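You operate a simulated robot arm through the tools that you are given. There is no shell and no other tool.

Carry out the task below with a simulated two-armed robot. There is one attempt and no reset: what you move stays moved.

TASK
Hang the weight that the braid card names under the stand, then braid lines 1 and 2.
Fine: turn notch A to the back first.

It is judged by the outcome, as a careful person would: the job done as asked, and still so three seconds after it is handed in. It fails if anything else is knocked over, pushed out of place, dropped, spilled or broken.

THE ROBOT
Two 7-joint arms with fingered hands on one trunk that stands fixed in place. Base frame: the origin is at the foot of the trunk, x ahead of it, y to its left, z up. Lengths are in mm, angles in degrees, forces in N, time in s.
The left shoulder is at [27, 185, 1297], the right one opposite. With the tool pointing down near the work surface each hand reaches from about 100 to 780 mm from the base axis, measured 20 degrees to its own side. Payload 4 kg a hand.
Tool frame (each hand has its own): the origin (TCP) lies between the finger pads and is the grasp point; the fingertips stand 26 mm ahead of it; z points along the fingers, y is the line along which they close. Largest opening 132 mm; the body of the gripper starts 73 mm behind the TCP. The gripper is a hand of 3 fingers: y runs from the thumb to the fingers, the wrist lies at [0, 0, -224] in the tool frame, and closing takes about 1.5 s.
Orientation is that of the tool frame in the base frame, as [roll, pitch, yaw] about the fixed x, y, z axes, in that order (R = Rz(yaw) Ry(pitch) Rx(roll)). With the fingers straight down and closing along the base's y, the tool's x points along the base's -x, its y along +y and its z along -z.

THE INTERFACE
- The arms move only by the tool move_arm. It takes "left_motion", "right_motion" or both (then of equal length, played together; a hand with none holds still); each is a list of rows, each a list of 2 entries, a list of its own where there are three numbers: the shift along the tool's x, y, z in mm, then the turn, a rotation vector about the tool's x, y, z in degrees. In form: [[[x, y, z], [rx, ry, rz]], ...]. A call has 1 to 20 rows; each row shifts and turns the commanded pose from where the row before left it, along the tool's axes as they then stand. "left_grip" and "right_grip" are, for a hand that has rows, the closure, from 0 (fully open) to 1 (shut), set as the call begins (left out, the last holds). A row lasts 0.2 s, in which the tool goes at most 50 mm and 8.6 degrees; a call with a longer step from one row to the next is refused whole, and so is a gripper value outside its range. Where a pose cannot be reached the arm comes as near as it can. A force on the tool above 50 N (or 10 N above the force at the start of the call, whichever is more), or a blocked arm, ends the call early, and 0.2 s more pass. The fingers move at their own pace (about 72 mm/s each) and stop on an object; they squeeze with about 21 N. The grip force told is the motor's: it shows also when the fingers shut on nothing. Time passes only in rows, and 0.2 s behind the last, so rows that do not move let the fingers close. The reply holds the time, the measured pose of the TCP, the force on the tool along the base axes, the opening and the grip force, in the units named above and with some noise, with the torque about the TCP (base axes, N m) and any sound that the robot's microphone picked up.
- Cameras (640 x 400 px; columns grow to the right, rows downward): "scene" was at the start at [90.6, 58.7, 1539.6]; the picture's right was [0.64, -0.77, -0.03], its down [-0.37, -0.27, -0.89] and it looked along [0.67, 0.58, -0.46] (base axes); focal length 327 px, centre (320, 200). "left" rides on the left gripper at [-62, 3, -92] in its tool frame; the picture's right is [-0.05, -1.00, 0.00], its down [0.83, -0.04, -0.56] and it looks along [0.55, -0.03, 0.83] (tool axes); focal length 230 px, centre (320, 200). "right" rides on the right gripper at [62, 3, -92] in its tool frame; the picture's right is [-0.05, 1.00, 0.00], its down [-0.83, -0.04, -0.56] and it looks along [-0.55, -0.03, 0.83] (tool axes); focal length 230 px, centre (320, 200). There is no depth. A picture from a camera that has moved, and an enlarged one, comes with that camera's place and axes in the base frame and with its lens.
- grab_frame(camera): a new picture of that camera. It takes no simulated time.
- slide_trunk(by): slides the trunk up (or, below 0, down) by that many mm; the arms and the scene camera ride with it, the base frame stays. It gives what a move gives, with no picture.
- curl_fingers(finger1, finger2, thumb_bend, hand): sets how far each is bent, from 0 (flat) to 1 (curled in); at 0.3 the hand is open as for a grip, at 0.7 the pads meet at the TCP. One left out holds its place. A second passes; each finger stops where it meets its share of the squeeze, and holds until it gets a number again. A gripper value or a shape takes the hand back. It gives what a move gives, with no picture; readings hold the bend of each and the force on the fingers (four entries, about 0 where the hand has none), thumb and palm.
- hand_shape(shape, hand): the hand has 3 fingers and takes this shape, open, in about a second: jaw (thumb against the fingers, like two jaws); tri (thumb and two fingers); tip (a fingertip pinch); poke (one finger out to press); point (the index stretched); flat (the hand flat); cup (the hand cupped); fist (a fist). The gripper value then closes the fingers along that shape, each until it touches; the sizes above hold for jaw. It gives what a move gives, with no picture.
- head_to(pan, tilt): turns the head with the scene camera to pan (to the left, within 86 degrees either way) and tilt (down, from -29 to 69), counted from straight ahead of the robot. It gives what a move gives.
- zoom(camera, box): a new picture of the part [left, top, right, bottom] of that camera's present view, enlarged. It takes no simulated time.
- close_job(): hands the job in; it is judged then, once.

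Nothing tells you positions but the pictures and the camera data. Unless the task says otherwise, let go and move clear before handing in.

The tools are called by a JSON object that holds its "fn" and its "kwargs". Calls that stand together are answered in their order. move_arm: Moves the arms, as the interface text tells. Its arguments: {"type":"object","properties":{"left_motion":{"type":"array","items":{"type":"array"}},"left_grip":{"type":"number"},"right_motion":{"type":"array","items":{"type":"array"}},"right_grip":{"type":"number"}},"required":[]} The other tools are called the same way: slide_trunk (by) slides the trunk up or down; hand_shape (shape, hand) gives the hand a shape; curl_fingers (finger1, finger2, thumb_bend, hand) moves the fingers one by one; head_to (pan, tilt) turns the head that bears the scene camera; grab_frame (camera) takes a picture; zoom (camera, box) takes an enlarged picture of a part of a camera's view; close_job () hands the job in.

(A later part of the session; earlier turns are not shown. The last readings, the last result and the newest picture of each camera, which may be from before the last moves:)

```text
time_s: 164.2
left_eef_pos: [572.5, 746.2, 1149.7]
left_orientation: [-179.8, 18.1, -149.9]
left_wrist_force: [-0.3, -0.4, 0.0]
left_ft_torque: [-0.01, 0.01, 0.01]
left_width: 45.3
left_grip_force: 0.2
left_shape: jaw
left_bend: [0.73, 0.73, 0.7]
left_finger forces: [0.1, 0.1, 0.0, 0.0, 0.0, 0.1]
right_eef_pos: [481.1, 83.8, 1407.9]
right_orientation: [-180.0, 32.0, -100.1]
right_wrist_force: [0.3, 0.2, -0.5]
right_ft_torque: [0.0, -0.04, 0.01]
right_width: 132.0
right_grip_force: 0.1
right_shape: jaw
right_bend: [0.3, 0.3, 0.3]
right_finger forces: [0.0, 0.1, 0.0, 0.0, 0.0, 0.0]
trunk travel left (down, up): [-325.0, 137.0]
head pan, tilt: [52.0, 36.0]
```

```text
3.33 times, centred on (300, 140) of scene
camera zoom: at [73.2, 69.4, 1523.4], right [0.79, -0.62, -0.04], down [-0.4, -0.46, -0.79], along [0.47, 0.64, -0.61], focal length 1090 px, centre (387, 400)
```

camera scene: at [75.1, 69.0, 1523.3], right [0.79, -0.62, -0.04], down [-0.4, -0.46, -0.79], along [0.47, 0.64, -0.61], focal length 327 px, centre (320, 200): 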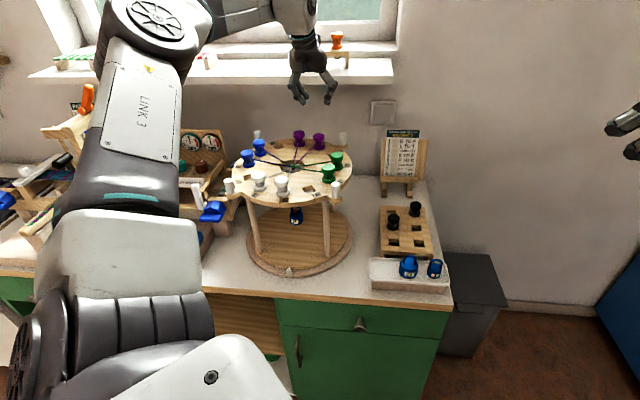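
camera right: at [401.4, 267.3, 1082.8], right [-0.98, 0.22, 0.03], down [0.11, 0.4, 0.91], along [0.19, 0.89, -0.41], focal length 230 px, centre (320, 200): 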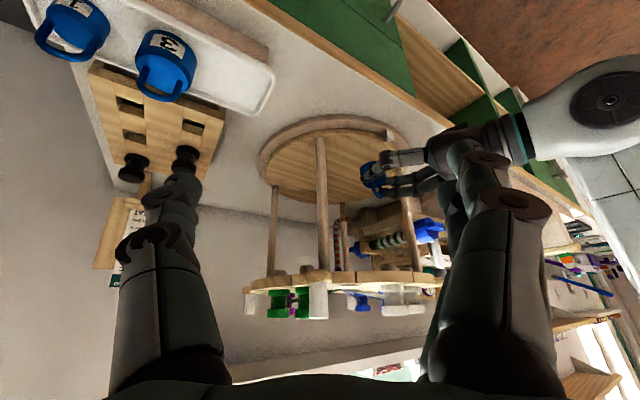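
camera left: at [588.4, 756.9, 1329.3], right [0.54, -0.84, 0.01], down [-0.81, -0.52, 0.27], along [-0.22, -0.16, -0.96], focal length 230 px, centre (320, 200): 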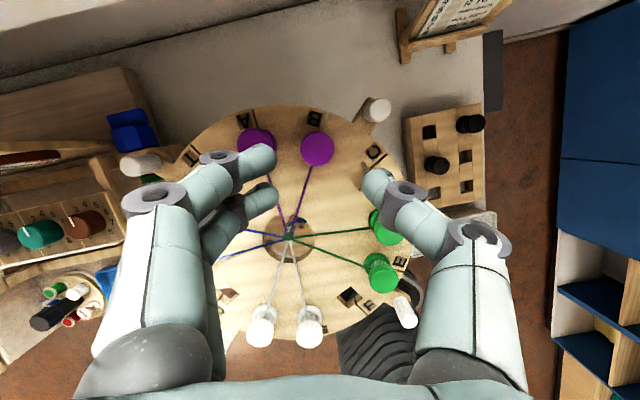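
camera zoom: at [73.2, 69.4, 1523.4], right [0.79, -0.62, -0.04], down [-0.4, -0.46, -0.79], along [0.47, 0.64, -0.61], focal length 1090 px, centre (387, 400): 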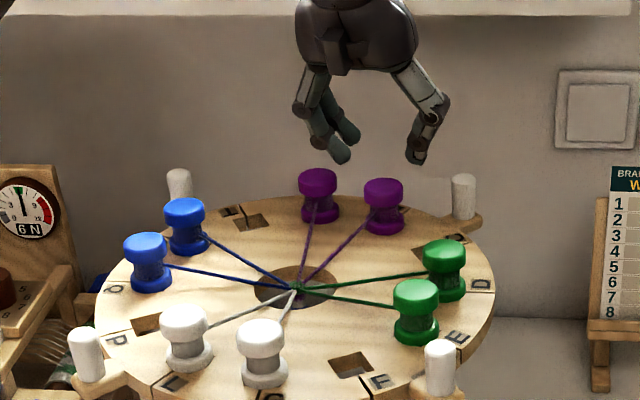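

B's bobbin is centred between the fingers, A is clear of them. I descend the last 38 mm.

{"fn": "move_arm", "kwargs": {"left_motion": [[[3.1, -0.2, 12.3], [0, 0, 0]], [[3.1, -0.2, 12.3], [0, 0, 0]], [[3.1, -0.2, 12.3], [0, 0, 0]]]}}

{"fn": "zoom", "kwargs": {"camera": "left", "box": [220, 100, 420, 250]}}

{"fn": "zoom", "kwargs": {"camera": "scene", "box": [270, 110, 370, 185]}}

```text
time_s: 165.0
left_eef_pos: [576.1, 744.6, 1111.2]
left_orientation: [180.0, 18.1, -150.0]
left_wrist_force: [-0.6, 0.1, 0.3]
left_ft_torque: [-0.02, 0.01, -0.01]
left_width: 45.2
left_grip_force: 0.0
left_shape: jaw
left_bend: [0.73, 0.73, 0.7]
left_finger forces: [0.0, 0.1, 0.0, 0.1, 0.0, 0.0]
right_eef_pos: [480.7, 84.3, 1407.2]
right_orientation: [179.9, 31.9, -99.9]
right_wrist_force: [-0.9, 0.8, 0.2]
right_ft_torque: [0.02, 0.03, 0.01]
right_width: 131.7
right_grip_force: 0.0
right_shape: jaw
right_bend: [0.3, 0.3, 0.3]
right_finger forces: [0.0, 0.1, 0.0, 0.0, 0.0, 0.0]
trunk travel left (down, up): [-325.0, 137.0]
head pan, tilt: [52.0, 36.0]
```

```text
2.67 times, centred on (320, 175) of left
camera zoom: at [598.4, 762.6, 1218.9], right [0.54, -0.84, 0.02], down [-0.81, -0.52, 0.27], along [-0.22, -0.16, -0.96], focal length 614 px, centre (320, 267)
```

zoom: 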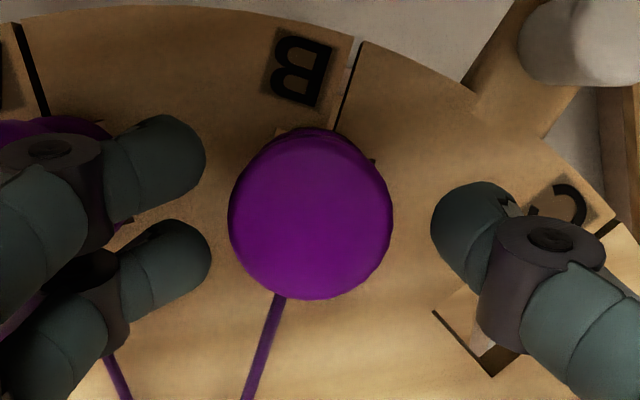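

```text
5.33 times, centred on (320, 148) of scene
camera zoom: at [72.9, 69.1, 1523.4], right [0.79, -0.62, -0.04], down [-0.4, -0.46, -0.79], along [0.47, 0.64, -0.61], focal length 1744 px, centre (320, 480)
```

zoom: 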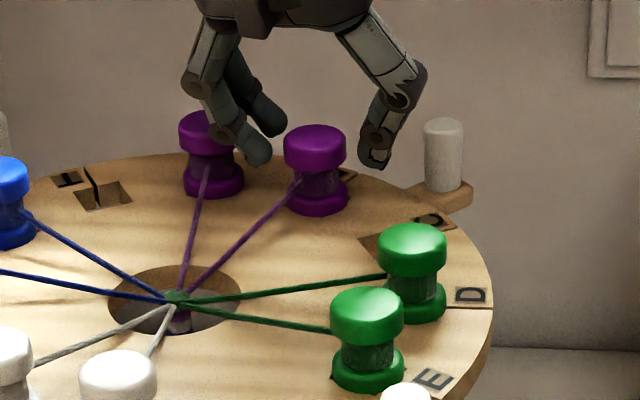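

Tips are at the flange height; I shift 1.8 mm to centre and close on the bobbin's top flange.

{"fn": "move_arm", "kwargs": {"left_motion": [[[0, 1.8, 0], [0, 0, 0]]]}}

{"fn": "move_arm", "kwargs": {"left_motion": [[[0, 0, 0], [0, 0, 0]], [[0, 0, 0], [0, 0, 0]], [[0, 0, 0], [0, 0, 0]], [[0, 0, 0], [0, 0, 0]], [[0, 0, 0], [0, 0, 0]]], "left_grip": 0.9}}

{"fn": "zoom", "kwargs": {"camera": "left", "box": [220, 100, 420, 250]}}

{"fn": "zoom", "kwargs": {"camera": "scene", "box": [270, 110, 370, 185]}}

```text
time_s: 165.4
left_eef_pos: [574.9, 747.4, 1111.9]
left_orientation: [-180.0, 18.1, -149.9]
left_wrist_force: [-0.2, -0.2, 0.3]
left_ft_torque: [0.02, 0.02, -0.01]
left_width: 45.2
left_grip_force: 0.1
left_shape: jaw
left_bend: [0.73, 0.73, 0.7]
left_finger forces: [0.1, 0.0, 0.1, 0.1, 0.0, 0.0]
right_eef_pos: [481.1, 85.6, 1407.4]
right_orientation: [179.9, 32.1, -100.0]
right_wrist_force: [0.2, -0.2, 0.0]
right_ft_torque: [0.01, 0.04, 0.01]
right_width: 131.8
right_grip_force: 0.0
right_shape: jaw
right_bend: [0.3, 0.3, 0.3]
right_finger forces: [0.0, 0.1, 0.0, 0.0, 0.1, 0.1]
trunk travel left (down, up): [-325.0, 137.0]
head pan, tilt: [52.0, 36.0]
```

```text
time_s: 166.6
left_eef_pos: [573.6, 747.1, 1111.9]
left_orientation: [180.0, 18.0, -150.0]
left_wrist_force: [-0.2, 0.2, 0.6]
left_ft_torque: [-0.01, 0.0, 0.0]
left_width: 25.1
left_grip_force: 20.8
left_shape: jaw
left_bend: [0.73, 0.73, 0.7]
left_finger forces: [9.5, 9.6, 0.0, 0.0, 18.8, 0.0]
right_eef_pos: [480.4, 84.9, 1407.1]
right_orientation: [180.0, 32.0, -100.0]
right_wrist_force: [-0.6, -0.9, 0.2]
right_ft_torque: [-0.02, -0.01, 0.03]
right_width: 131.8
right_grip_force: 0.0
right_shape: jaw
right_bend: [0.3, 0.3, 0.3]
right_finger forces: [0.0, 0.1, 0.0, 0.0, 0.1, 0.1]
trunk travel left (down, up): [-325.0, 137.0]
head pan, tilt: [52.0, 36.0]
```

```text
2.67 times, centred on (320, 175) of left
camera zoom: at [596.5, 765.2, 1219.3], right [0.54, -0.84, 0.02], down [-0.81, -0.52, 0.27], along [-0.22, -0.16, -0.96], focal length 614 px, centre (320, 267)
```

zoom: 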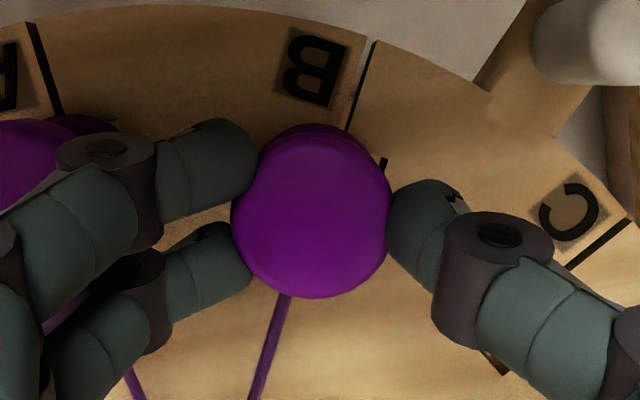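

```text
5.33 times, centred on (320, 148) of scene
camera zoom: at [72.8, 69.1, 1523.4], right [0.79, -0.62, -0.04], down [-0.4, -0.46, -0.79], along [0.47, 0.64, -0.61], focal length 1744 px, centre (320, 480)
```

zoom: 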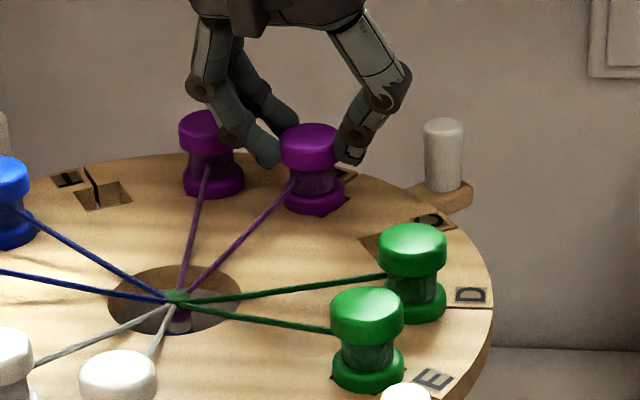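

Firm pinch on B's bobbin. I lift it straight up, slowly at first, watching the force.

{"fn": "move_arm", "kwargs": {"left_motion": [[[-1.5, 0, -4.8], [0, 0, 0]], [[-1.5, 0, -4.8], [0, 0, 0]], [[-3.1, 0, -9.5], [0, 0, 0]], [[-3.1, 0, -9.5], [0, 0, 0]]]}}

{"fn": "zoom", "kwargs": {"camera": "scene", "box": [270, 100, 370, 185]}}

```text
time_s: 167.6
left_eef_pos: [572.5, 747.3, 1142.6]
left_orientation: [-180.0, 18.1, -150.0]
left_wrist_force: [-0.2, 0.7, -1.4]
left_ft_torque: [0.0, -0.01, 0.0]
left_width: 25.2
left_grip_force: 21.2
left_shape: jaw
left_bend: [0.73, 0.73, 0.7]
left_finger forces: [9.5, 9.6, 0.0, 0.1, 18.8, 0.1]
right_eef_pos: [479.5, 83.3, 1408.4]
right_orientation: [-180.0, 32.0, -100.1]
right_wrist_force: [-0.1, -0.3, 0.1]
right_ft_torque: [0.02, -0.03, -0.02]
right_width: 131.9
right_grip_force: 0.0
right_shape: jaw
right_bend: [0.3, 0.3, 0.3]
right_finger forces: [0.0, 0.0, 0.0, 0.0, 0.1, 0.1]
trunk travel left (down, up): [-325.0, 137.0]
head pan, tilt: [52.0, 36.0]
```

```text
4.71 times, centred on (320, 142) of scene
camera zoom: at [72.5, 68.8, 1523.5], right [0.79, -0.62, -0.04], down [-0.4, -0.46, -0.79], along [0.47, 0.64, -0.61], focal length 1539 px, centre (320, 471)
```

zoom: 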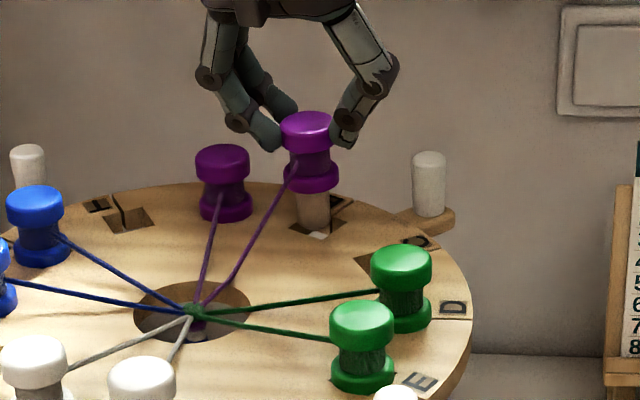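

The bobbin comes up cleanly with its plug, the thread following. I raise it to clear everything, then carry it inside the ring of bobbins towards F.

{"fn": "move_arm", "kwargs": {"left_motion": [[[-5.6, 0, -17.1], [0, 0, 0]], [[-5.6, 0, -17.1], [0, 0, 0]], [[-5.6, 0, -17.1], [0, 0, 0]], [[23.3, -7.5, -7.6], [0, 0, 0]], [[23.3, -7.5, -7.6], [0, 0, 0]], [[23.3, -7.5, -7.6], [0, 0, 0]], [[23.3, -7.5, -7.6], [0, 0, 0]]]}}

{"fn": "move_arm", "kwargs": {"left_motion": [[[0, 0, 0], [-2.32, 0, -7.13]], [[0, 0, 0], [-2.32, 0, -7.13]], [[0, 0, 0], [-2.32, 0, -7.13]], [[0, 0, 0], [-2.32, 0, -7.13]], [[0, 0, 0], [-2.32, 0, -7.13]], [[0, 0, 0], [-2.32, 0, -7.13]]]}}

{"fn": "grab_frame", "kwargs": {"camera": "scene"}}

{"fn": "grab_frame", "kwargs": {"camera": "left"}}

```text
time_s: 169.2
left_eef_pos: [504.8, 671.6, 1196.8]
left_orientation: [-180.0, 18.3, -150.1]
left_wrist_force: [-0.9, 0.5, -0.6]
left_ft_torque: [0.05, -0.01, 0.0]
left_width: 25.0
left_grip_force: 21.2
left_shape: jaw
left_bend: [0.73, 0.73, 0.7]
left_finger forces: [9.6, 9.6, 0.1, 0.1, 18.7, 0.0]
right_eef_pos: [479.2, 83.5, 1408.2]
right_orientation: [-179.9, 32.0, -100.1]
right_wrist_force: [0.4, 0.7, 0.0]
right_ft_torque: [0.01, -0.01, -0.03]
right_width: 131.9
right_grip_force: 0.1
right_shape: jaw
right_bend: [0.3, 0.3, 0.3]
right_finger forces: [0.0, 0.1, 0.0, 0.1, 0.0, 0.0]
trunk travel left (down, up): [-325.0, 137.0]
head pan, tilt: [52.0, 36.0]
```

```text
time_s: 170.6
left_eef_pos: [504.4, 671.9, 1196.1]
left_orientation: [-179.9, 18.1, -104.8]
left_wrist_force: [0.1, 0.1, -0.7]
left_ft_torque: [0.0, 0.0, -0.03]
left_width: 25.0
left_grip_force: 20.4
left_shape: jaw
left_bend: [0.73, 0.73, 0.7]
left_finger forces: [9.6, 9.6, 0.1, 0.0, 18.8, 0.0]
right_eef_pos: [482.2, 83.3, 1407.5]
right_orientation: [-180.0, 32.0, -100.0]
right_wrist_force: [-0.1, 0.7, -0.7]
right_ft_torque: [-0.01, 0.03, -0.01]
right_width: 131.9
right_grip_force: 0.0
right_shape: jaw
right_bend: [0.3, 0.3, 0.3]
right_finger forces: [0.1, 0.0, 0.0, 0.0, 0.1, 0.0]
trunk travel left (down, up): [-325.0, 137.0]
head pan, tilt: [52.0, 36.0]
```

```text
taken
camera scene: at [73.5, 68.8, 1523.4], right [0.79, -0.62, -0.04], down [-0.4, -0.46, -0.79], along [0.47, 0.64, -0.61], focal length 327 px, centre (320, 200)
```

scene: 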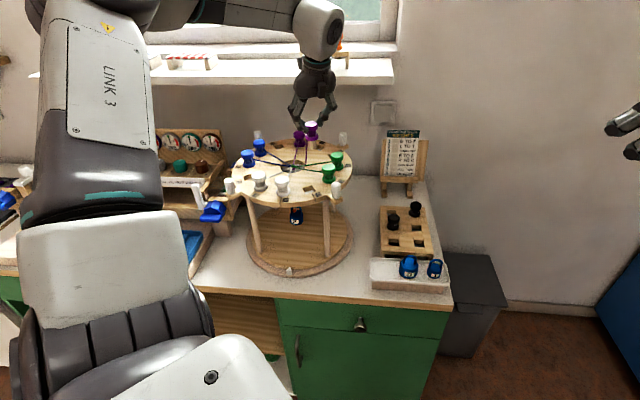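

```text
taken
camera left: at [507.6, 702.7, 1302.9], right [0.98, -0.21, 0.02], down [-0.2, -0.94, 0.27], along [-0.04, -0.27, -0.96], focal length 230 px, centre (320, 200)
```

left: 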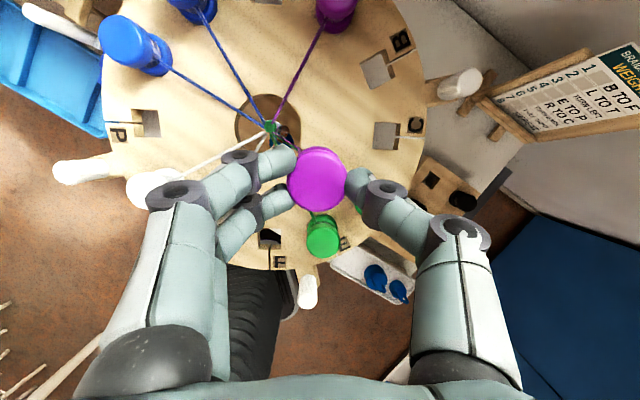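

Azimuth 75° reached with the bobbin still firmly held. Now over to F.

{"fn": "move_arm", "kwargs": {"left_motion": [[[21.7, 12.6, -7.1], [0, 0, 0]], [[21.7, 12.6, -7.1], [0, 0, 0]], [[21.7, 12.6, -7.1], [0, 0, 0]], [[21.7, 12.6, -7.1], [0, 0, 0]], [[0, 0, 0], [0, 0, 0]]]}}

{"fn": "grab_frame", "kwargs": {"camera": "left"}}

{"fn": "zoom", "kwargs": {"camera": "left", "box": [200, 80, 440, 260]}}

{"fn": "zoom", "kwargs": {"camera": "scene", "box": [220, 100, 380, 220]}}

```text
time_s: 171.8
left_eef_pos: [431.5, 598.1, 1195.1]
left_orientation: [-180.0, 18.1, -104.9]
left_wrist_force: [-0.6, 0.3, -0.6]
left_ft_torque: [-0.01, 0.03, -0.03]
left_width: 25.1
left_grip_force: 20.4
left_shape: jaw
left_bend: [0.73, 0.73, 0.7]
left_finger forces: [9.6, 9.7, 0.0, 0.1, 18.8, 0.0]
right_eef_pos: [483.1, 84.7, 1406.8]
right_orientation: [-180.0, 31.9, -99.9]
right_wrist_force: [0.7, 0.0, 1.1]
right_ft_torque: [-0.01, 0.02, 0.0]
right_width: 131.8
right_grip_force: 0.1
right_shape: jaw
right_bend: [0.3, 0.3, 0.3]
right_finger forces: [0.1, 0.0, 0.0, 0.1, 0.0, 0.0]
trunk travel left (down, up): [-325.0, 137.0]
head pan, tilt: [52.0, 36.0]
```

```text
taken
camera left: at [435.0, 628.6, 1302.5], right [0.98, -0.21, 0.02], down [-0.21, -0.94, 0.27], along [-0.04, -0.27, -0.96], focal length 230 px, centre (320, 200)
```

left: 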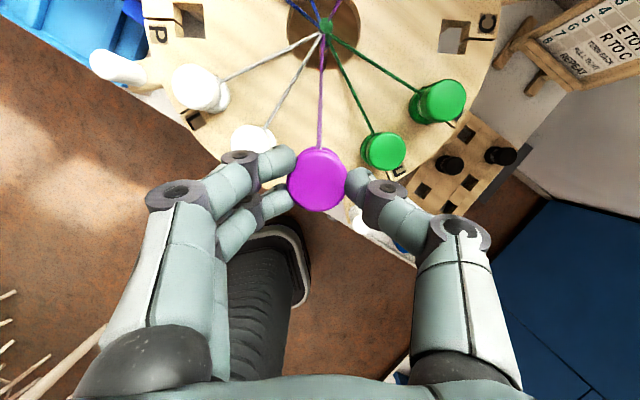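

```text
2.22 times, centred on (320, 170) of left
camera zoom: at [435.0, 628.6, 1302.5], right [0.98, -0.21, 0.02], down [-0.21, -0.94, 0.27], along [-0.04, -0.27, -0.96], focal length 511 px, centre (320, 267)
```

zoom: 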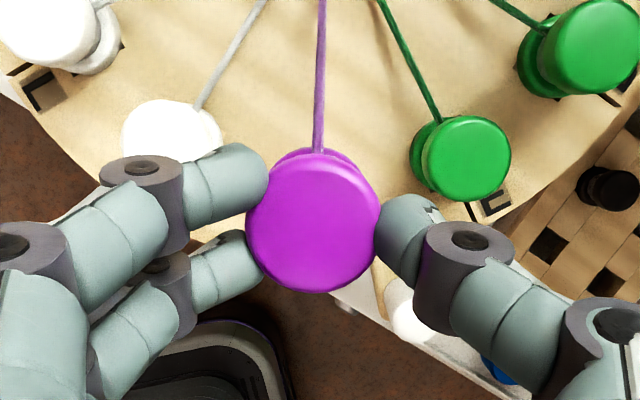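

```text
3.33 times, centred on (300, 160) of scene
camera zoom: at [73.4, 69.2, 1523.4], right [0.79, -0.62, -0.04], down [-0.4, -0.46, -0.79], along [0.47, 0.64, -0.61], focal length 1090 px, centre (387, 333)
```

zoom: 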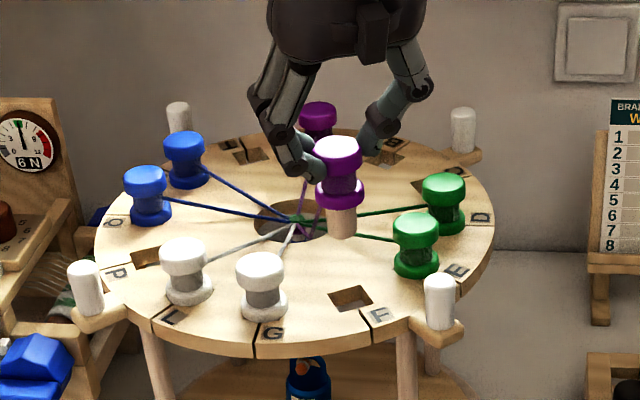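

The bobbin is over F, between G and E. From both cameras I estimate a 3 mm correction; I apply it and descend until the plug is just above the disc.

{"fn": "move_arm", "kwargs": {"left_motion": [[[5.5, -0.7, 13.5], [0, 0, 0]], [[5.5, -0.7, 13.5], [0, 0, 0]], [[5.5, -0.7, 13.5], [0, 0, 0]], [[0, 0, 0], [0, 0, 0]]]}}

{"fn": "zoom", "kwargs": {"camera": "left", "box": [200, 80, 440, 260]}}

{"fn": "zoom", "kwargs": {"camera": "scene", "box": [270, 130, 370, 210]}}

```text
time_s: 172.8
left_eef_pos: [433.2, 596.8, 1153.5]
left_orientation: [-179.8, 18.2, -105.0]
left_wrist_force: [0.0, -0.1, 0.4]
left_ft_torque: [-0.01, 0.02, 0.02]
left_width: 24.8
left_grip_force: 21.1
left_shape: jaw
left_bend: [0.73, 0.73, 0.7]
left_finger forces: [9.6, 9.7, 0.1, 0.0, 18.9, 0.1]
right_eef_pos: [480.9, 83.7, 1407.4]
right_orientation: [179.9, 32.2, -100.0]
right_wrist_force: [-0.3, 1.0, -0.3]
right_ft_torque: [-0.02, 0.0, 0.01]
right_width: 131.9
right_grip_force: 0.1
right_shape: jaw
right_bend: [0.3, 0.3, 0.3]
right_finger forces: [0.0, 0.1, 0.0, 0.1, 0.0, 0.0]
trunk travel left (down, up): [-325.0, 137.0]
head pan, tilt: [52.0, 36.0]
```

```text
2.22 times, centred on (320, 170) of left
camera zoom: at [435.6, 625.2, 1260.7], right [0.98, -0.21, 0.02], down [-0.21, -0.94, 0.27], along [-0.04, -0.27, -0.96], focal length 511 px, centre (320, 267)
```

zoom: 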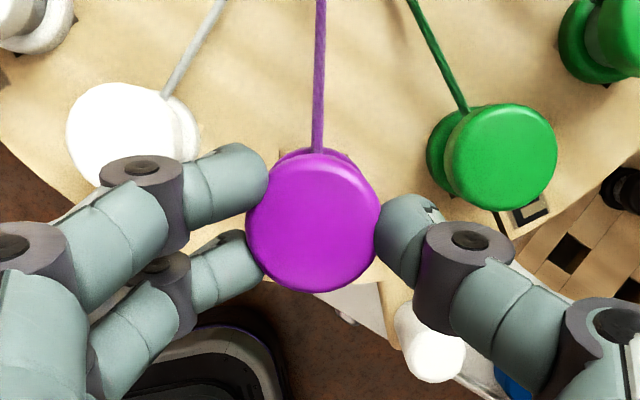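

```text
5.00 times, centred on (320, 170) of scene
camera zoom: at [72.5, 68.8, 1523.5], right [0.79, -0.62, -0.04], down [-0.4, -0.46, -0.79], along [0.47, 0.64, -0.61], focal length 1635 px, centre (320, 350)
```

zoom: 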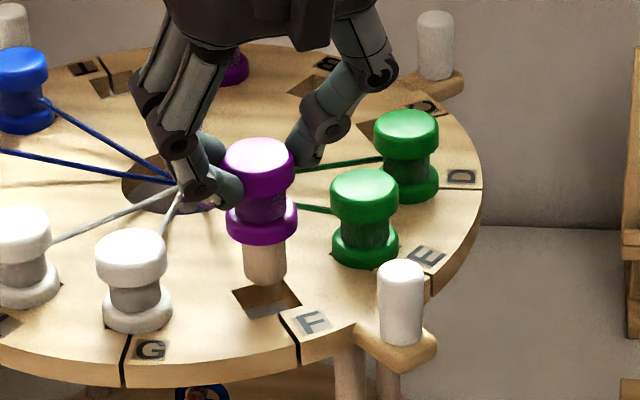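

Both cameras now agree the plug is centred over F's pocket (within about 1 mm). I lower it in steps, watching the force.

{"fn": "move_arm", "kwargs": {"left_motion": [[[3.1, 0, 9.5], [0, 0, 0]], [[3.1, 0, 9.5], [0, 0, 0]]]}}

{"fn": "zoom", "kwargs": {"camera": "scene", "box": [270, 130, 370, 210]}}

```text
time_s: 173.4
left_eef_pos: [432.8, 596.6, 1133.9]
left_orientation: [-180.0, 18.3, -104.9]
left_wrist_force: [-0.7, -0.1, -0.4]
left_ft_torque: [-0.04, 0.04, 0.0]
left_width: 24.8
left_grip_force: 20.5
left_shape: jaw
left_bend: [0.73, 0.73, 0.7]
left_finger forces: [9.6, 9.8, 0.0, 0.0, 18.8, 0.0]
right_eef_pos: [481.7, 85.7, 1407.1]
right_orientation: [-180.0, 32.0, -100.0]
right_wrist_force: [-0.1, -0.1, 0.4]
right_ft_torque: [0.0, 0.01, -0.02]
right_width: 131.9
right_grip_force: 0.1
right_shape: jaw
right_bend: [0.3, 0.3, 0.3]
right_finger forces: [0.0, 0.0, 0.1, 0.0, 0.0, 0.0]
trunk travel left (down, up): [-325.0, 137.0]
head pan, tilt: [52.0, 36.0]
```

```text
5.00 times, centred on (320, 170) of scene
camera zoom: at [72.8, 69.2, 1523.4], right [0.79, -0.62, -0.04], down [-0.4, -0.46, -0.79], along [0.47, 0.64, -0.61], focal length 1635 px, centre (320, 350)
```

zoom: 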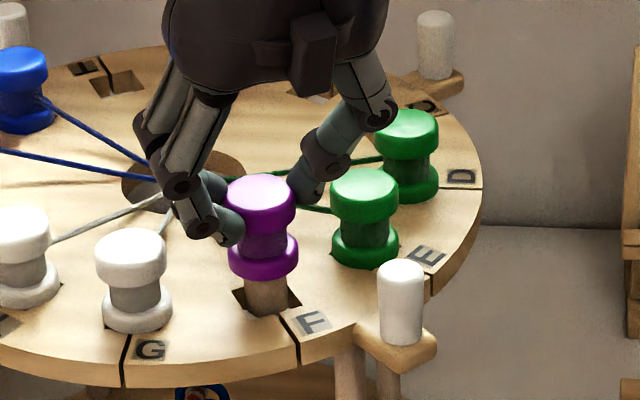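

The plug is entering the pocket without resistance. I lower the remaining ~21 mm.

{"fn": "move_arm", "kwargs": {"left_motion": [[[2.5, 0, 7.6], [0, 0, 0]], [[2.5, 0, 7.6], [0, 0, 0]], [[1.2, 0, 3.8], [0, 0, 0]]]}}

{"fn": "zoom", "kwargs": {"camera": "scene", "box": [270, 130, 370, 210]}}

```text
time_s: 174.2
left_eef_pos: [431.7, 594.7, 1113.8]
left_orientation: [-179.8, 18.1, -104.9]
left_wrist_force: [0.2, 1.0, -1.5]
left_ft_torque: [0.02, 0.01, -0.01]
left_width: 25.2
left_grip_force: 20.2
left_shape: jaw
left_bend: [0.73, 0.73, 0.7]
left_finger forces: [9.6, 9.7, 0.0, 0.0, 18.8, 0.0]
right_eef_pos: [480.0, 84.2, 1407.5]
right_orientation: [180.0, 32.1, -100.0]
right_wrist_force: [-1.1, 0.0, 0.2]
right_ft_torque: [-0.02, -0.02, 0.01]
right_width: 132.0
right_grip_force: 0.1
right_shape: jaw
right_bend: [0.3, 0.3, 0.3]
right_finger forces: [0.0, 0.0, 0.0, 0.1, 0.1, 0.0]
trunk travel left (down, up): [-325.0, 137.0]
head pan, tilt: [52.0, 36.0]
```

```text
5.00 times, centred on (320, 170) of scene
camera zoom: at [72.6, 69.0, 1523.5], right [0.79, -0.62, -0.04], down [-0.4, -0.46, -0.79], along [0.47, 0.64, -0.61], focal length 1635 px, centre (320, 350)
```

zoom: 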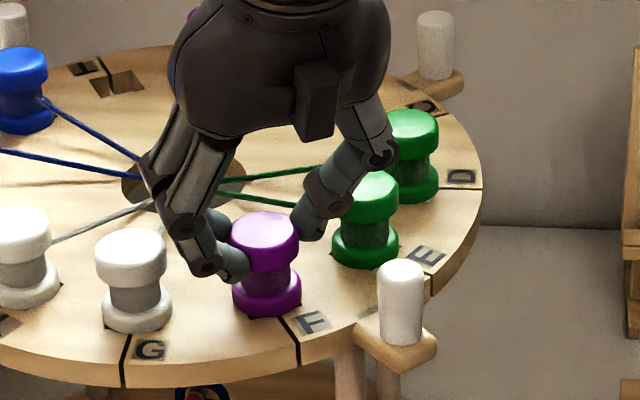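

{"fn": "move_arm", "kwargs": {"left_motion": [[[0.6, 0, 1.9], [0, 0, 0]], [[0.3, 0, 1], [0, 0, 0]]]}}

{"fn": "zoom", "kwargs": {"camera": "scene", "box": [285, 160, 345, 210]}}

```text
time_s: 174.8
left_eef_pos: [431.9, 594.7, 1110.8]
left_orientation: [-179.8, 18.2, -104.9]
left_wrist_force: [1.4, 1.8, 5.7]
left_ft_torque: [0.04, 0.02, -0.03]
left_width: 25.2
left_grip_force: 20.6
left_shape: jaw
left_bend: [0.73, 0.73, 0.7]
left_finger forces: [10.3, 10.4, 0.0, 0.1, 20.7, 0.0]
right_eef_pos: [480.7, 83.6, 1408.2]
right_orientation: [180.0, 31.9, -100.0]
right_wrist_force: [-0.1, 0.2, 1.0]
right_ft_torque: [-0.05, -0.01, 0.0]
right_width: 131.5
right_grip_force: 0.1
right_shape: jaw
right_bend: [0.3, 0.3, 0.3]
right_finger forces: [0.0, 0.0, 0.0, 0.0, 0.0, 0.1]
trunk travel left (down, up): [-325.0, 137.0]
head pan, tilt: [52.0, 36.0]
```

```text
8.00 times, centred on (315, 185) of scene
camera zoom: at [72.3, 68.4, 1523.6], right [0.79, -0.62, -0.04], down [-0.4, -0.46, -0.79], along [0.47, 0.64, -0.61], focal length 2616 px, centre (360, 320)
```

zoom: 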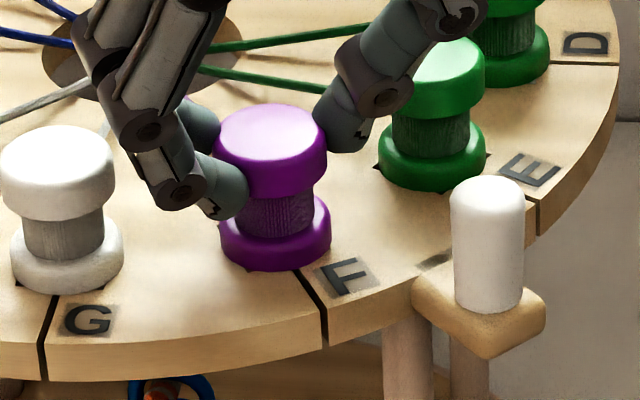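

Seated (contact +5.7 N, upright between E and G). I relieve slightly, open to 45 mm and rise straight up.

{"fn": "move_arm", "kwargs": {"left_motion": [[[-0.2, 0, -0.6], [0, 0, 0]], [[0, 0, 0], [0, 0, 0]], [[0, 0, 0], [0, 0, 0]], [[0, 0, 0], [0, 0, 0]]], "left_grip": 0.66}}

{"fn": "move_arm", "kwargs": {"left_motion": [[[-3.1, 0, -9.5], [0, 0, 0]], [[-3.1, 0, -9.5], [0, 0, 0]], [[-5, 0, -15.2], [0, 0, 0]], [[-6.2, 0, -19], [0, 0, 0]], [[-6.2, 0, -19], [0, 0, 0]]]}}

{"fn": "grab_frame", "kwargs": {"camera": "left"}}

{"fn": "zoom", "kwargs": {"camera": "scene", "box": [220, 110, 380, 230]}}

```text
time_s: 175.8
left_eef_pos: [431.6, 594.5, 1110.5]
left_orientation: [-180.0, 18.1, -105.0]
left_wrist_force: [-0.6, 0.1, -0.6]
left_ft_torque: [-0.01, -0.03, 0.0]
left_width: 44.5
left_grip_force: 0.1
left_shape: jaw
left_bend: [0.74, 0.74, 0.7]
left_finger forces: [0.0, 0.0, 0.0, 0.1, 0.0, 0.1]
right_eef_pos: [481.7, 84.2, 1406.3]
right_orientation: [179.9, 32.0, -100.0]
right_wrist_force: [-0.7, 0.3, -0.1]
right_ft_torque: [0.03, 0.04, -0.02]
right_width: 131.8
right_grip_force: 0.0
right_shape: jaw
right_bend: [0.3, 0.3, 0.3]
right_finger forces: [0.1, 0.0, 0.0, 0.0, 0.1, 0.1]
trunk travel left (down, up): [-325.0, 137.0]
head pan, tilt: [52.0, 36.0]
```

```text
time_s: 177.0
left_eef_pos: [432.7, 592.8, 1187.7]
left_orientation: [-179.8, 18.3, -105.1]
left_wrist_force: [-0.2, 0.3, -0.4]
left_ft_torque: [-0.02, 0.04, -0.03]
left_width: 44.5
left_grip_force: 0.0
left_shape: jaw
left_bend: [0.74, 0.74, 0.7]
left_finger forces: [0.1, 0.0, 0.0, 0.0, 0.0, 0.0]
right_eef_pos: [479.9, 84.7, 1407.7]
right_orientation: [-179.9, 32.1, -100.0]
right_wrist_force: [0.5, 0.9, -0.1]
right_ft_torque: [0.01, 0.0, 0.07]
right_width: 131.9
right_grip_force: 0.1
right_shape: jaw
right_bend: [0.3, 0.3, 0.3]
right_finger forces: [0.0, 0.0, 0.1, 0.1, 0.1, 0.0]
trunk travel left (down, up): [-325.0, 137.0]
head pan, tilt: [52.0, 36.0]
```

```text
taken
camera left: at [435.1, 623.2, 1293.5], right [0.98, -0.21, 0.02], down [-0.21, -0.94, 0.27], along [-0.04, -0.27, -0.96], focal length 230 px, centre (320, 200)
```

left: 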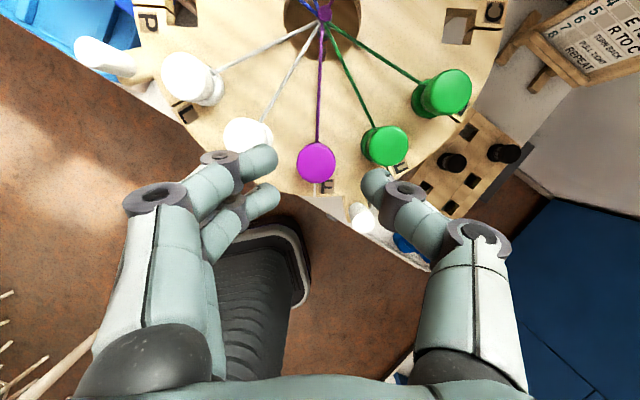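

```text
3.33 times, centred on (300, 170) of scene
camera zoom: at [72.4, 68.6, 1523.5], right [0.79, -0.62, -0.04], down [-0.4, -0.46, -0.79], along [0.47, 0.64, -0.61], focal length 1090 px, centre (387, 300)
```

zoom: 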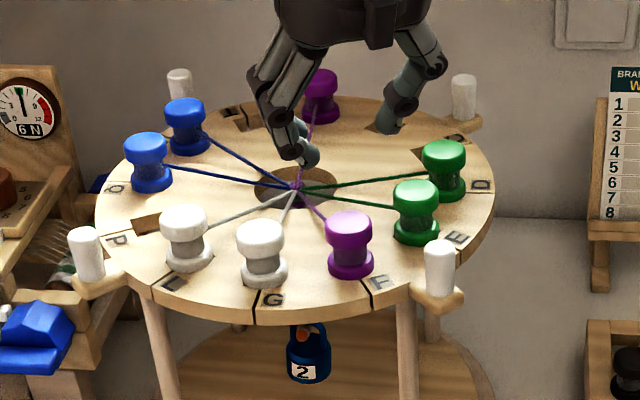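

Line 1 is done: the purple bobbin from B now sits in F. Now line 2: I turn back to azimuth 30° and go above L.

{"fn": "move_arm", "kwargs": {"left_motion": [[[0, 0, 0], [2.32, 0, 7.13]], [[0, 0, 0], [2.32, 0, 7.13]], [[0, 0, 0], [2.32, 0, 7.13]], [[0, 0, 0], [2.32, 0, 7.13]], [[0, 0, 0], [2.32, 0, 7.13]], [[0, 0, 0], [2.32, 0, 7.13]], [[5.9, 24.7, -1.9], [0, 0, 0]], [[5.9, 24.7, -1.9], [0, 0, 0]], [[5.9, 24.7, -1.9], [0, 0, 0]], [[5.9, 24.7, -1.9], [0, 0, 0]], [[5.9, 24.7, -1.9], [0, 0, 0]]]}}

{"fn": "grab_frame", "kwargs": {"camera": "left"}}

{"fn": "zoom", "kwargs": {"camera": "left", "box": [220, 60, 420, 220]}}

```text
time_s: 179.4
left_eef_pos: [342.6, 684.8, 1188.2]
left_orientation: [-180.0, 18.2, -150.1]
left_wrist_force: [0.2, 0.0, 0.0]
left_ft_torque: [0.0, -0.03, -0.01]
left_width: 44.5
left_grip_force: 0.1
left_shape: jaw
left_bend: [0.74, 0.74, 0.7]
left_finger forces: [0.0, 0.1, 0.0, 0.0, 0.0, 0.1]
right_eef_pos: [478.3, 85.2, 1408.4]
right_orientation: [180.0, 32.1, -100.0]
right_wrist_force: [0.9, 0.0, -0.1]
right_ft_torque: [-0.03, 0.02, 0.01]
right_width: 132.4
right_grip_force: 0.1
right_shape: jaw
right_bend: [0.3, 0.3, 0.3]
right_finger forces: [0.1, 0.1, 0.0, 0.1, 0.0, 0.0]
trunk travel left (down, up): [-325.0, 137.0]
head pan, tilt: [52.0, 36.0]
```

```text
taken
camera left: at [365.2, 702.8, 1295.8], right [0.54, -0.84, 0.02], down [-0.81, -0.52, 0.27], along [-0.22, -0.16, -0.96], focal length 230 px, centre (320, 200)
```

left: 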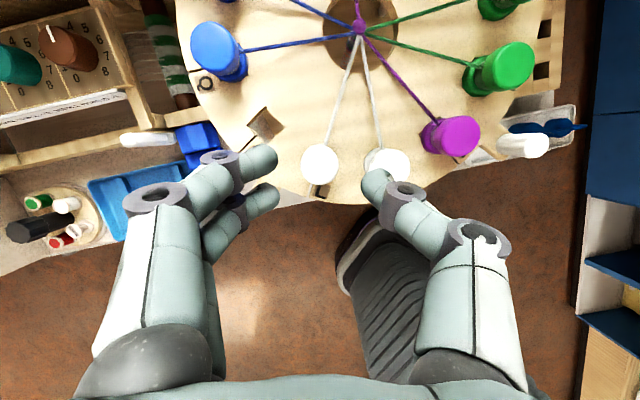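

```text
2.50 times, centred on (320, 140) of left
camera zoom: at [365.2, 702.8, 1295.8], right [0.54, -0.84, 0.02], down [-0.81, -0.52, 0.27], along [-0.22, -0.16, -0.96], focal length 575 px, centre (320, 350)
```

zoom: 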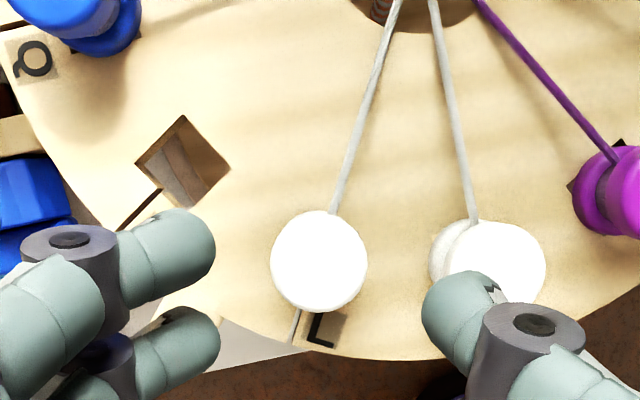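

The letter L is beside this bobbin's slit, and it's centred to within 1 mm. I descend towards it.

{"fn": "move_arm", "kwargs": {"left_motion": [[[4.4, -0.3, 14.3], [0, 0, 0]], [[4.4, -0.3, 14.3], [0, 0, 0]], [[4.4, -0.3, 14.3], [0, 0, 0]]]}}

{"fn": "zoom", "kwargs": {"camera": "left", "box": [220, 90, 420, 240]}}

{"fn": "zoom", "kwargs": {"camera": "scene", "box": [220, 110, 340, 220]}}

```text
time_s: 180.2
left_eef_pos: [344.8, 683.9, 1141.6]
left_orientation: [-180.0, 18.2, -150.0]
left_wrist_force: [-0.6, -0.5, -0.2]
left_ft_torque: [0.01, 0.02, -0.03]
left_width: 44.5
left_grip_force: 0.2
left_shape: jaw
left_bend: [0.74, 0.74, 0.7]
left_finger forces: [0.0, 0.0, 0.1, 0.1, 0.0, 0.0]
right_eef_pos: [481.3, 83.6, 1408.1]
right_orientation: [-180.0, 32.0, -100.0]
right_wrist_force: [1.3, 0.0, 0.4]
right_ft_torque: [0.04, 0.01, -0.01]
right_width: 131.8
right_grip_force: 0.0
right_shape: jaw
right_bend: [0.3, 0.3, 0.3]
right_finger forces: [0.0, 0.0, 0.1, 0.0, 0.0, 0.0]
trunk travel left (down, up): [-325.0, 137.0]
head pan, tilt: [52.0, 36.0]
```

```text
2.67 times, centred on (320, 165) of left
camera zoom: at [366.6, 702.2, 1247.5], right [0.54, -0.84, 0.02], down [-0.81, -0.52, 0.27], along [-0.22, -0.16, -0.96], focal length 614 px, centre (320, 293)
```

zoom: 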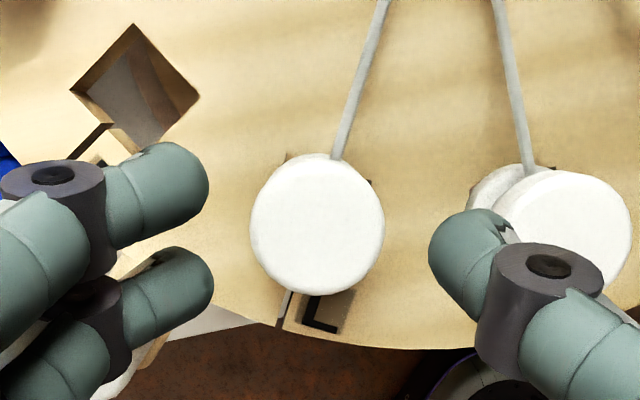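

```text
3.64 times, centred on (280, 165) of scene
camera zoom: at [73.1, 69.0, 1523.4], right [0.79, -0.62, -0.04], down [-0.4, -0.46, -0.79], along [0.47, 0.64, -0.61], focal length 1189 px, centre (466, 327)
```

zoom: 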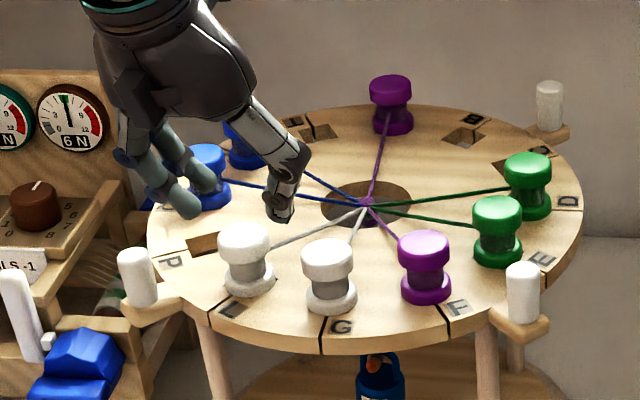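

Well centred (within 1 mm). Final 30 mm down, then close.

{"fn": "move_arm", "kwargs": {"left_motion": [[[3.1, 0, 9.5], [0, 0, 0]], [[3.1, 0, 9.5], [0, 0, 0]], [[3.1, 0, 9.5], [0, 0, 0]]]}}

{"fn": "zoom", "kwargs": {"camera": "left", "box": [220, 90, 420, 240]}}

{"fn": "zoom", "kwargs": {"camera": "scene", "box": [220, 130, 320, 210]}}

```text
time_s: 181.0
left_eef_pos: [344.8, 684.9, 1111.2]
left_orientation: [180.0, 18.2, -150.0]
left_wrist_force: [0.1, 0.5, -0.2]
left_ft_torque: [-0.01, 0.0, 0.02]
left_width: 44.4
left_grip_force: 0.0
left_shape: jaw
left_bend: [0.74, 0.74, 0.7]
left_finger forces: [0.1, 0.0, 0.0, 0.1, 0.0, 0.1]
right_eef_pos: [480.8, 85.1, 1407.6]
right_orientation: [-180.0, 32.0, -100.0]
right_wrist_force: [-0.2, -0.1, 0.0]
right_ft_torque: [0.02, -0.01, 0.02]
right_width: 131.8
right_grip_force: 0.1
right_shape: jaw
right_bend: [0.3, 0.3, 0.3]
right_finger forces: [0.1, 0.0, 0.0, 0.0, 0.0, 0.0]
trunk travel left (down, up): [-325.0, 137.0]
head pan, tilt: [52.0, 36.0]
```

```text
2.67 times, centred on (320, 165) of left
camera zoom: at [367.7, 703.3, 1218.7], right [0.54, -0.84, 0.02], down [-0.81, -0.52, 0.27], along [-0.22, -0.16, -0.96], focal length 614 px, centre (320, 293)
```

zoom: 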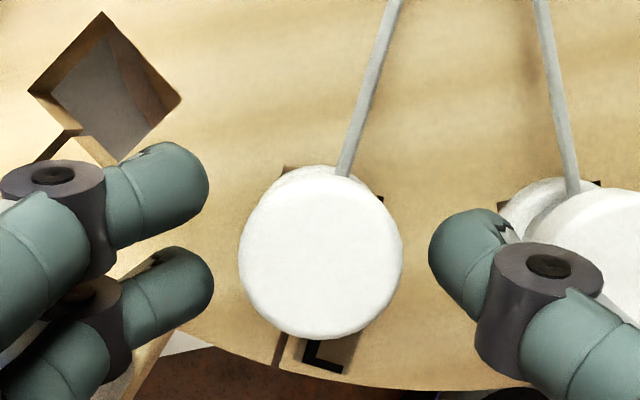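

```text
5.00 times, centred on (270, 170) of scene
camera zoom: at [72.6, 68.9, 1523.5], right [0.79, -0.62, -0.04], down [-0.4, -0.46, -0.79], along [0.47, 0.64, -0.61], focal length 1635 px, centre (570, 350)
```

zoom: 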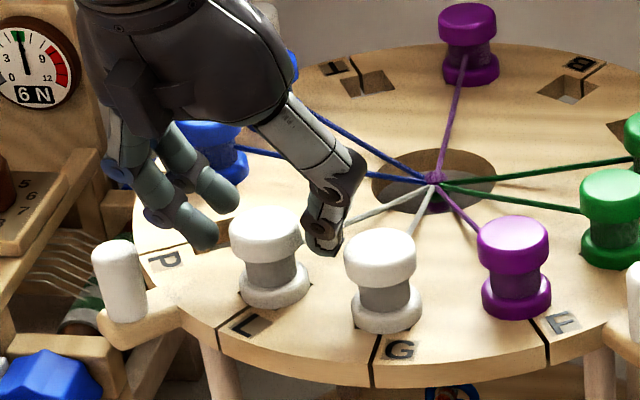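

{"fn": "move_arm", "kwargs": {"left_motion": [[[0, 0, 0], [0, 0, 0]], [[0, 0, 0], [0, 0, 0]], [[0, 0, 0], [0, 0, 0]], [[0, 0, 0], [0, 0, 0]], [[0, 0, 0], [0, 0, 0]]], "left_grip": 0.9}}

{"fn": "zoom", "kwargs": {"camera": "left", "box": [220, 90, 420, 240]}}

{"fn": "zoom", "kwargs": {"camera": "scene", "box": [220, 130, 320, 210]}}

```text
time_s: 182.2
left_eef_pos: [344.4, 686.1, 1111.5]
left_orientation: [-180.0, 18.1, -150.0]
left_wrist_force: [0.0, 0.3, -0.4]
left_ft_torque: [-0.03, -0.01, -0.05]
left_width: 24.8
left_grip_force: 21.0
left_shape: jaw
left_bend: [0.73, 0.73, 0.7]
left_finger forces: [8.1, 10.4, 0.0, 0.0, 18.7, 0.1]
right_eef_pos: [479.7, 84.1, 1407.8]
right_orientation: [180.0, 32.1, -100.0]
right_wrist_force: [0.4, -0.3, 0.2]
right_ft_torque: [0.02, 0.0, 0.01]
right_width: 131.9
right_grip_force: 0.0
right_shape: jaw
right_bend: [0.3, 0.3, 0.3]
right_finger forces: [0.0, 0.1, 0.0, 0.0, 0.0, 0.0]
trunk travel left (down, up): [-325.0, 137.0]
head pan, tilt: [52.0, 36.0]
```

```text
2.67 times, centred on (320, 165) of left
camera zoom: at [367.7, 703.3, 1218.7], right [0.54, -0.84, 0.02], down [-0.81, -0.52, 0.27], along [-0.22, -0.16, -0.96], focal length 614 px, centre (320, 293)
```

zoom: 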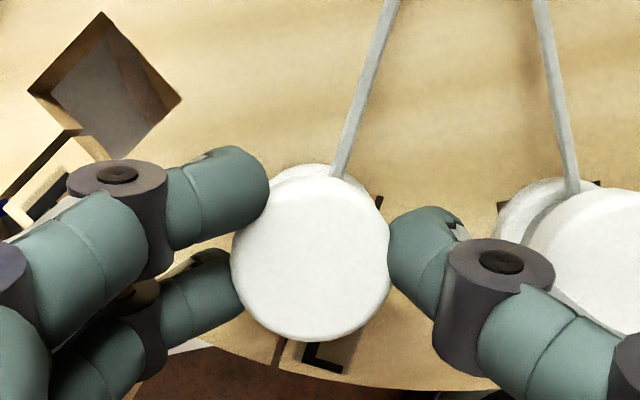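

```text
5.00 times, centred on (270, 170) of scene
camera zoom: at [72.7, 69.0, 1523.5], right [0.79, -0.62, -0.04], down [-0.4, -0.46, -0.79], along [0.47, 0.64, -0.61], focal length 1635 px, centre (570, 350)
```

zoom: 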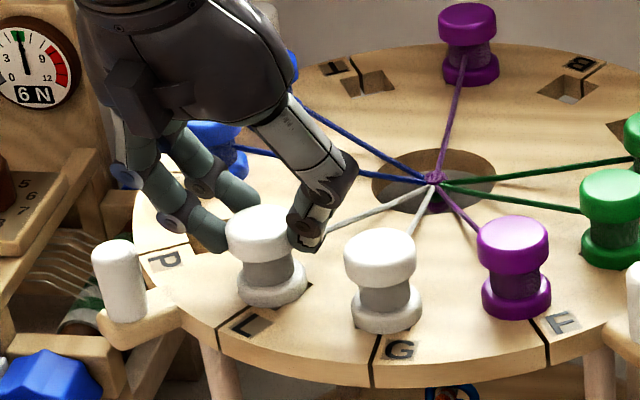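

Gripped firmly. I lift L's bobbin slowly.

{"fn": "move_arm", "kwargs": {"left_motion": [[[-1.5, 0, -4.8], [0, 0, 0]], [[-1.5, 0, -4.8], [0, 0, 0]], [[-3.1, 0, -9.5], [0, 0, 0]], [[-3.1, 0, -9.5], [0, 0, 0]]]}}

{"fn": "zoom", "kwargs": {"camera": "scene", "box": [220, 120, 340, 215]}}

```text
time_s: 183.2
left_eef_pos: [345.4, 683.9, 1142.6]
left_orientation: [180.0, 18.1, -149.9]
left_wrist_force: [0.4, -0.7, -0.8]
left_ft_torque: [-0.02, -0.02, -0.02]
left_width: 25.0
left_grip_force: 20.8
left_shape: jaw
left_bend: [0.73, 0.73, 0.7]
left_finger forces: [8.1, 10.3, 0.0, 0.1, 18.6, 0.0]
right_eef_pos: [481.2, 84.1, 1407.3]
right_orientation: [179.9, 31.9, -100.0]
right_wrist_force: [-0.1, -0.5, 0.2]
right_ft_torque: [-0.01, 0.05, -0.02]
right_width: 132.1
right_grip_force: 0.1
right_shape: jaw
right_bend: [0.3, 0.3, 0.3]
right_finger forces: [0.0, 0.0, 0.0, 0.0, 0.1, 0.0]
trunk travel left (down, up): [-325.0, 137.0]
head pan, tilt: [52.0, 36.0]
```

```text
4.21 times, centred on (280, 168) of scene
camera zoom: at [72.6, 68.8, 1523.5], right [0.79, -0.62, -0.04], down [-0.4, -0.46, -0.79], along [0.47, 0.64, -0.61], focal length 1377 px, centre (488, 337)
```

zoom: 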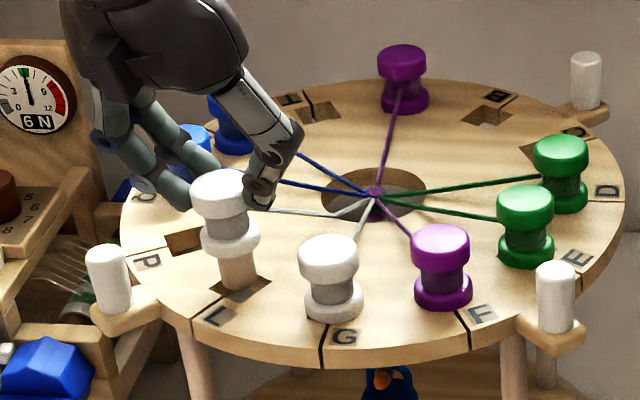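

It's out of L cleanly. I raise it further and carry it towards T, inside the ring, turning the hand on the way.

{"fn": "move_arm", "kwargs": {"left_motion": [[[-6.2, 0, -19], [0, 0, 0]], [[-6.2, 0, -19], [0, 0, 0]], [[-3.1, 0, -9.5], [0, 0, 0]], [[-23.1, 7, 7.5], [0, 0, 0]], [[-23.1, 7, 7.5], [0, 0, 0]], [[-23.1, 7, 7.5], [0, 0, 0]], [[-23.1, 7, 7.5], [0, 0, 0]]]}}

{"fn": "move_arm", "kwargs": {"left_motion": [[[0, 0, 0], [-2.32, 0, -7.13]], [[0, 0, 0], [-2.32, 0, -7.13]], [[0, 0, 0], [-2.32, 0, -7.13]], [[0, 0, 0], [-2.32, 0, -7.13]], [[0, 0, 0], [-2.32, 0, -7.13]], [[0, 0, 0], [-2.32, 0, -7.13]]]}}

{"fn": "grab_frame", "kwargs": {"camera": "scene"}}

{"fn": "grab_frame", "kwargs": {"camera": "left"}}

```text
time_s: 184.8
left_eef_pos: [415.6, 756.7, 1190.5]
left_orientation: [180.0, 17.9, -149.8]
left_wrist_force: [-1.4, 0.5, -1.2]
left_ft_torque: [-0.03, 0.01, -0.01]
left_width: 25.0
left_grip_force: 20.9
left_shape: jaw
left_bend: [0.73, 0.73, 0.7]
left_finger forces: [8.4, 10.5, 0.0, 0.0, 18.8, 0.0]
right_eef_pos: [481.6, 85.0, 1406.1]
right_orientation: [179.9, 31.9, -100.1]
right_wrist_force: [0.7, -0.1, -0.1]
right_ft_torque: [0.01, -0.05, -0.01]
right_width: 132.1
right_grip_force: 0.1
right_shape: jaw
right_bend: [0.3, 0.3, 0.3]
right_finger forces: [0.1, 0.0, 0.0, 0.0, 0.1, 0.0]
trunk travel left (down, up): [-325.0, 137.0]
head pan, tilt: [52.0, 36.0]
```

```text
time_s: 186.2
left_eef_pos: [415.7, 757.7, 1190.2]
left_orientation: [-180.0, 18.1, -104.8]
left_wrist_force: [-0.1, -0.4, -0.9]
left_ft_torque: [0.03, -0.03, -0.04]
left_width: 25.1
left_grip_force: 20.6
left_shape: jaw
left_bend: [0.73, 0.73, 0.7]
left_finger forces: [8.4, 10.5, 0.0, 0.0, 18.7, 0.0]
right_eef_pos: [481.5, 83.8, 1407.7]
right_orientation: [-180.0, 32.0, -100.0]
right_wrist_force: [-0.1, 0.5, -0.1]
right_ft_torque: [0.01, -0.04, 0.01]
right_width: 131.7
right_grip_force: 0.1
right_shape: jaw
right_bend: [0.3, 0.3, 0.3]
right_finger forces: [0.1, 0.0, 0.0, 0.1, 0.0, 0.1]
trunk travel left (down, up): [-325.0, 137.0]
head pan, tilt: [52.0, 36.0]
```

```text
taken
camera scene: at [73.2, 68.7, 1523.4], right [0.79, -0.62, -0.04], down [-0.4, -0.46, -0.79], along [0.47, 0.64, -0.61], focal length 327 px, centre (320, 200)
```

scene: 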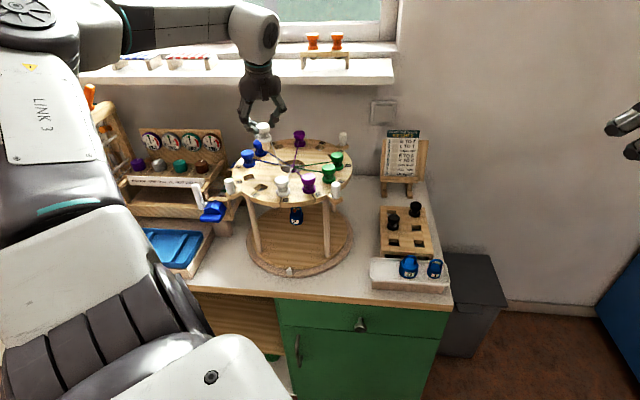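

```text
taken
camera left: at [418.7, 787.3, 1297.9], right [0.98, -0.21, 0.02], down [-0.2, -0.94, 0.27], along [-0.04, -0.27, -0.96], focal length 230 px, centre (320, 200)
```

left: 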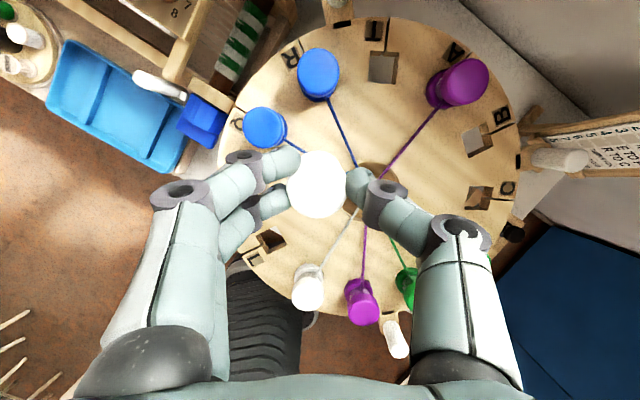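

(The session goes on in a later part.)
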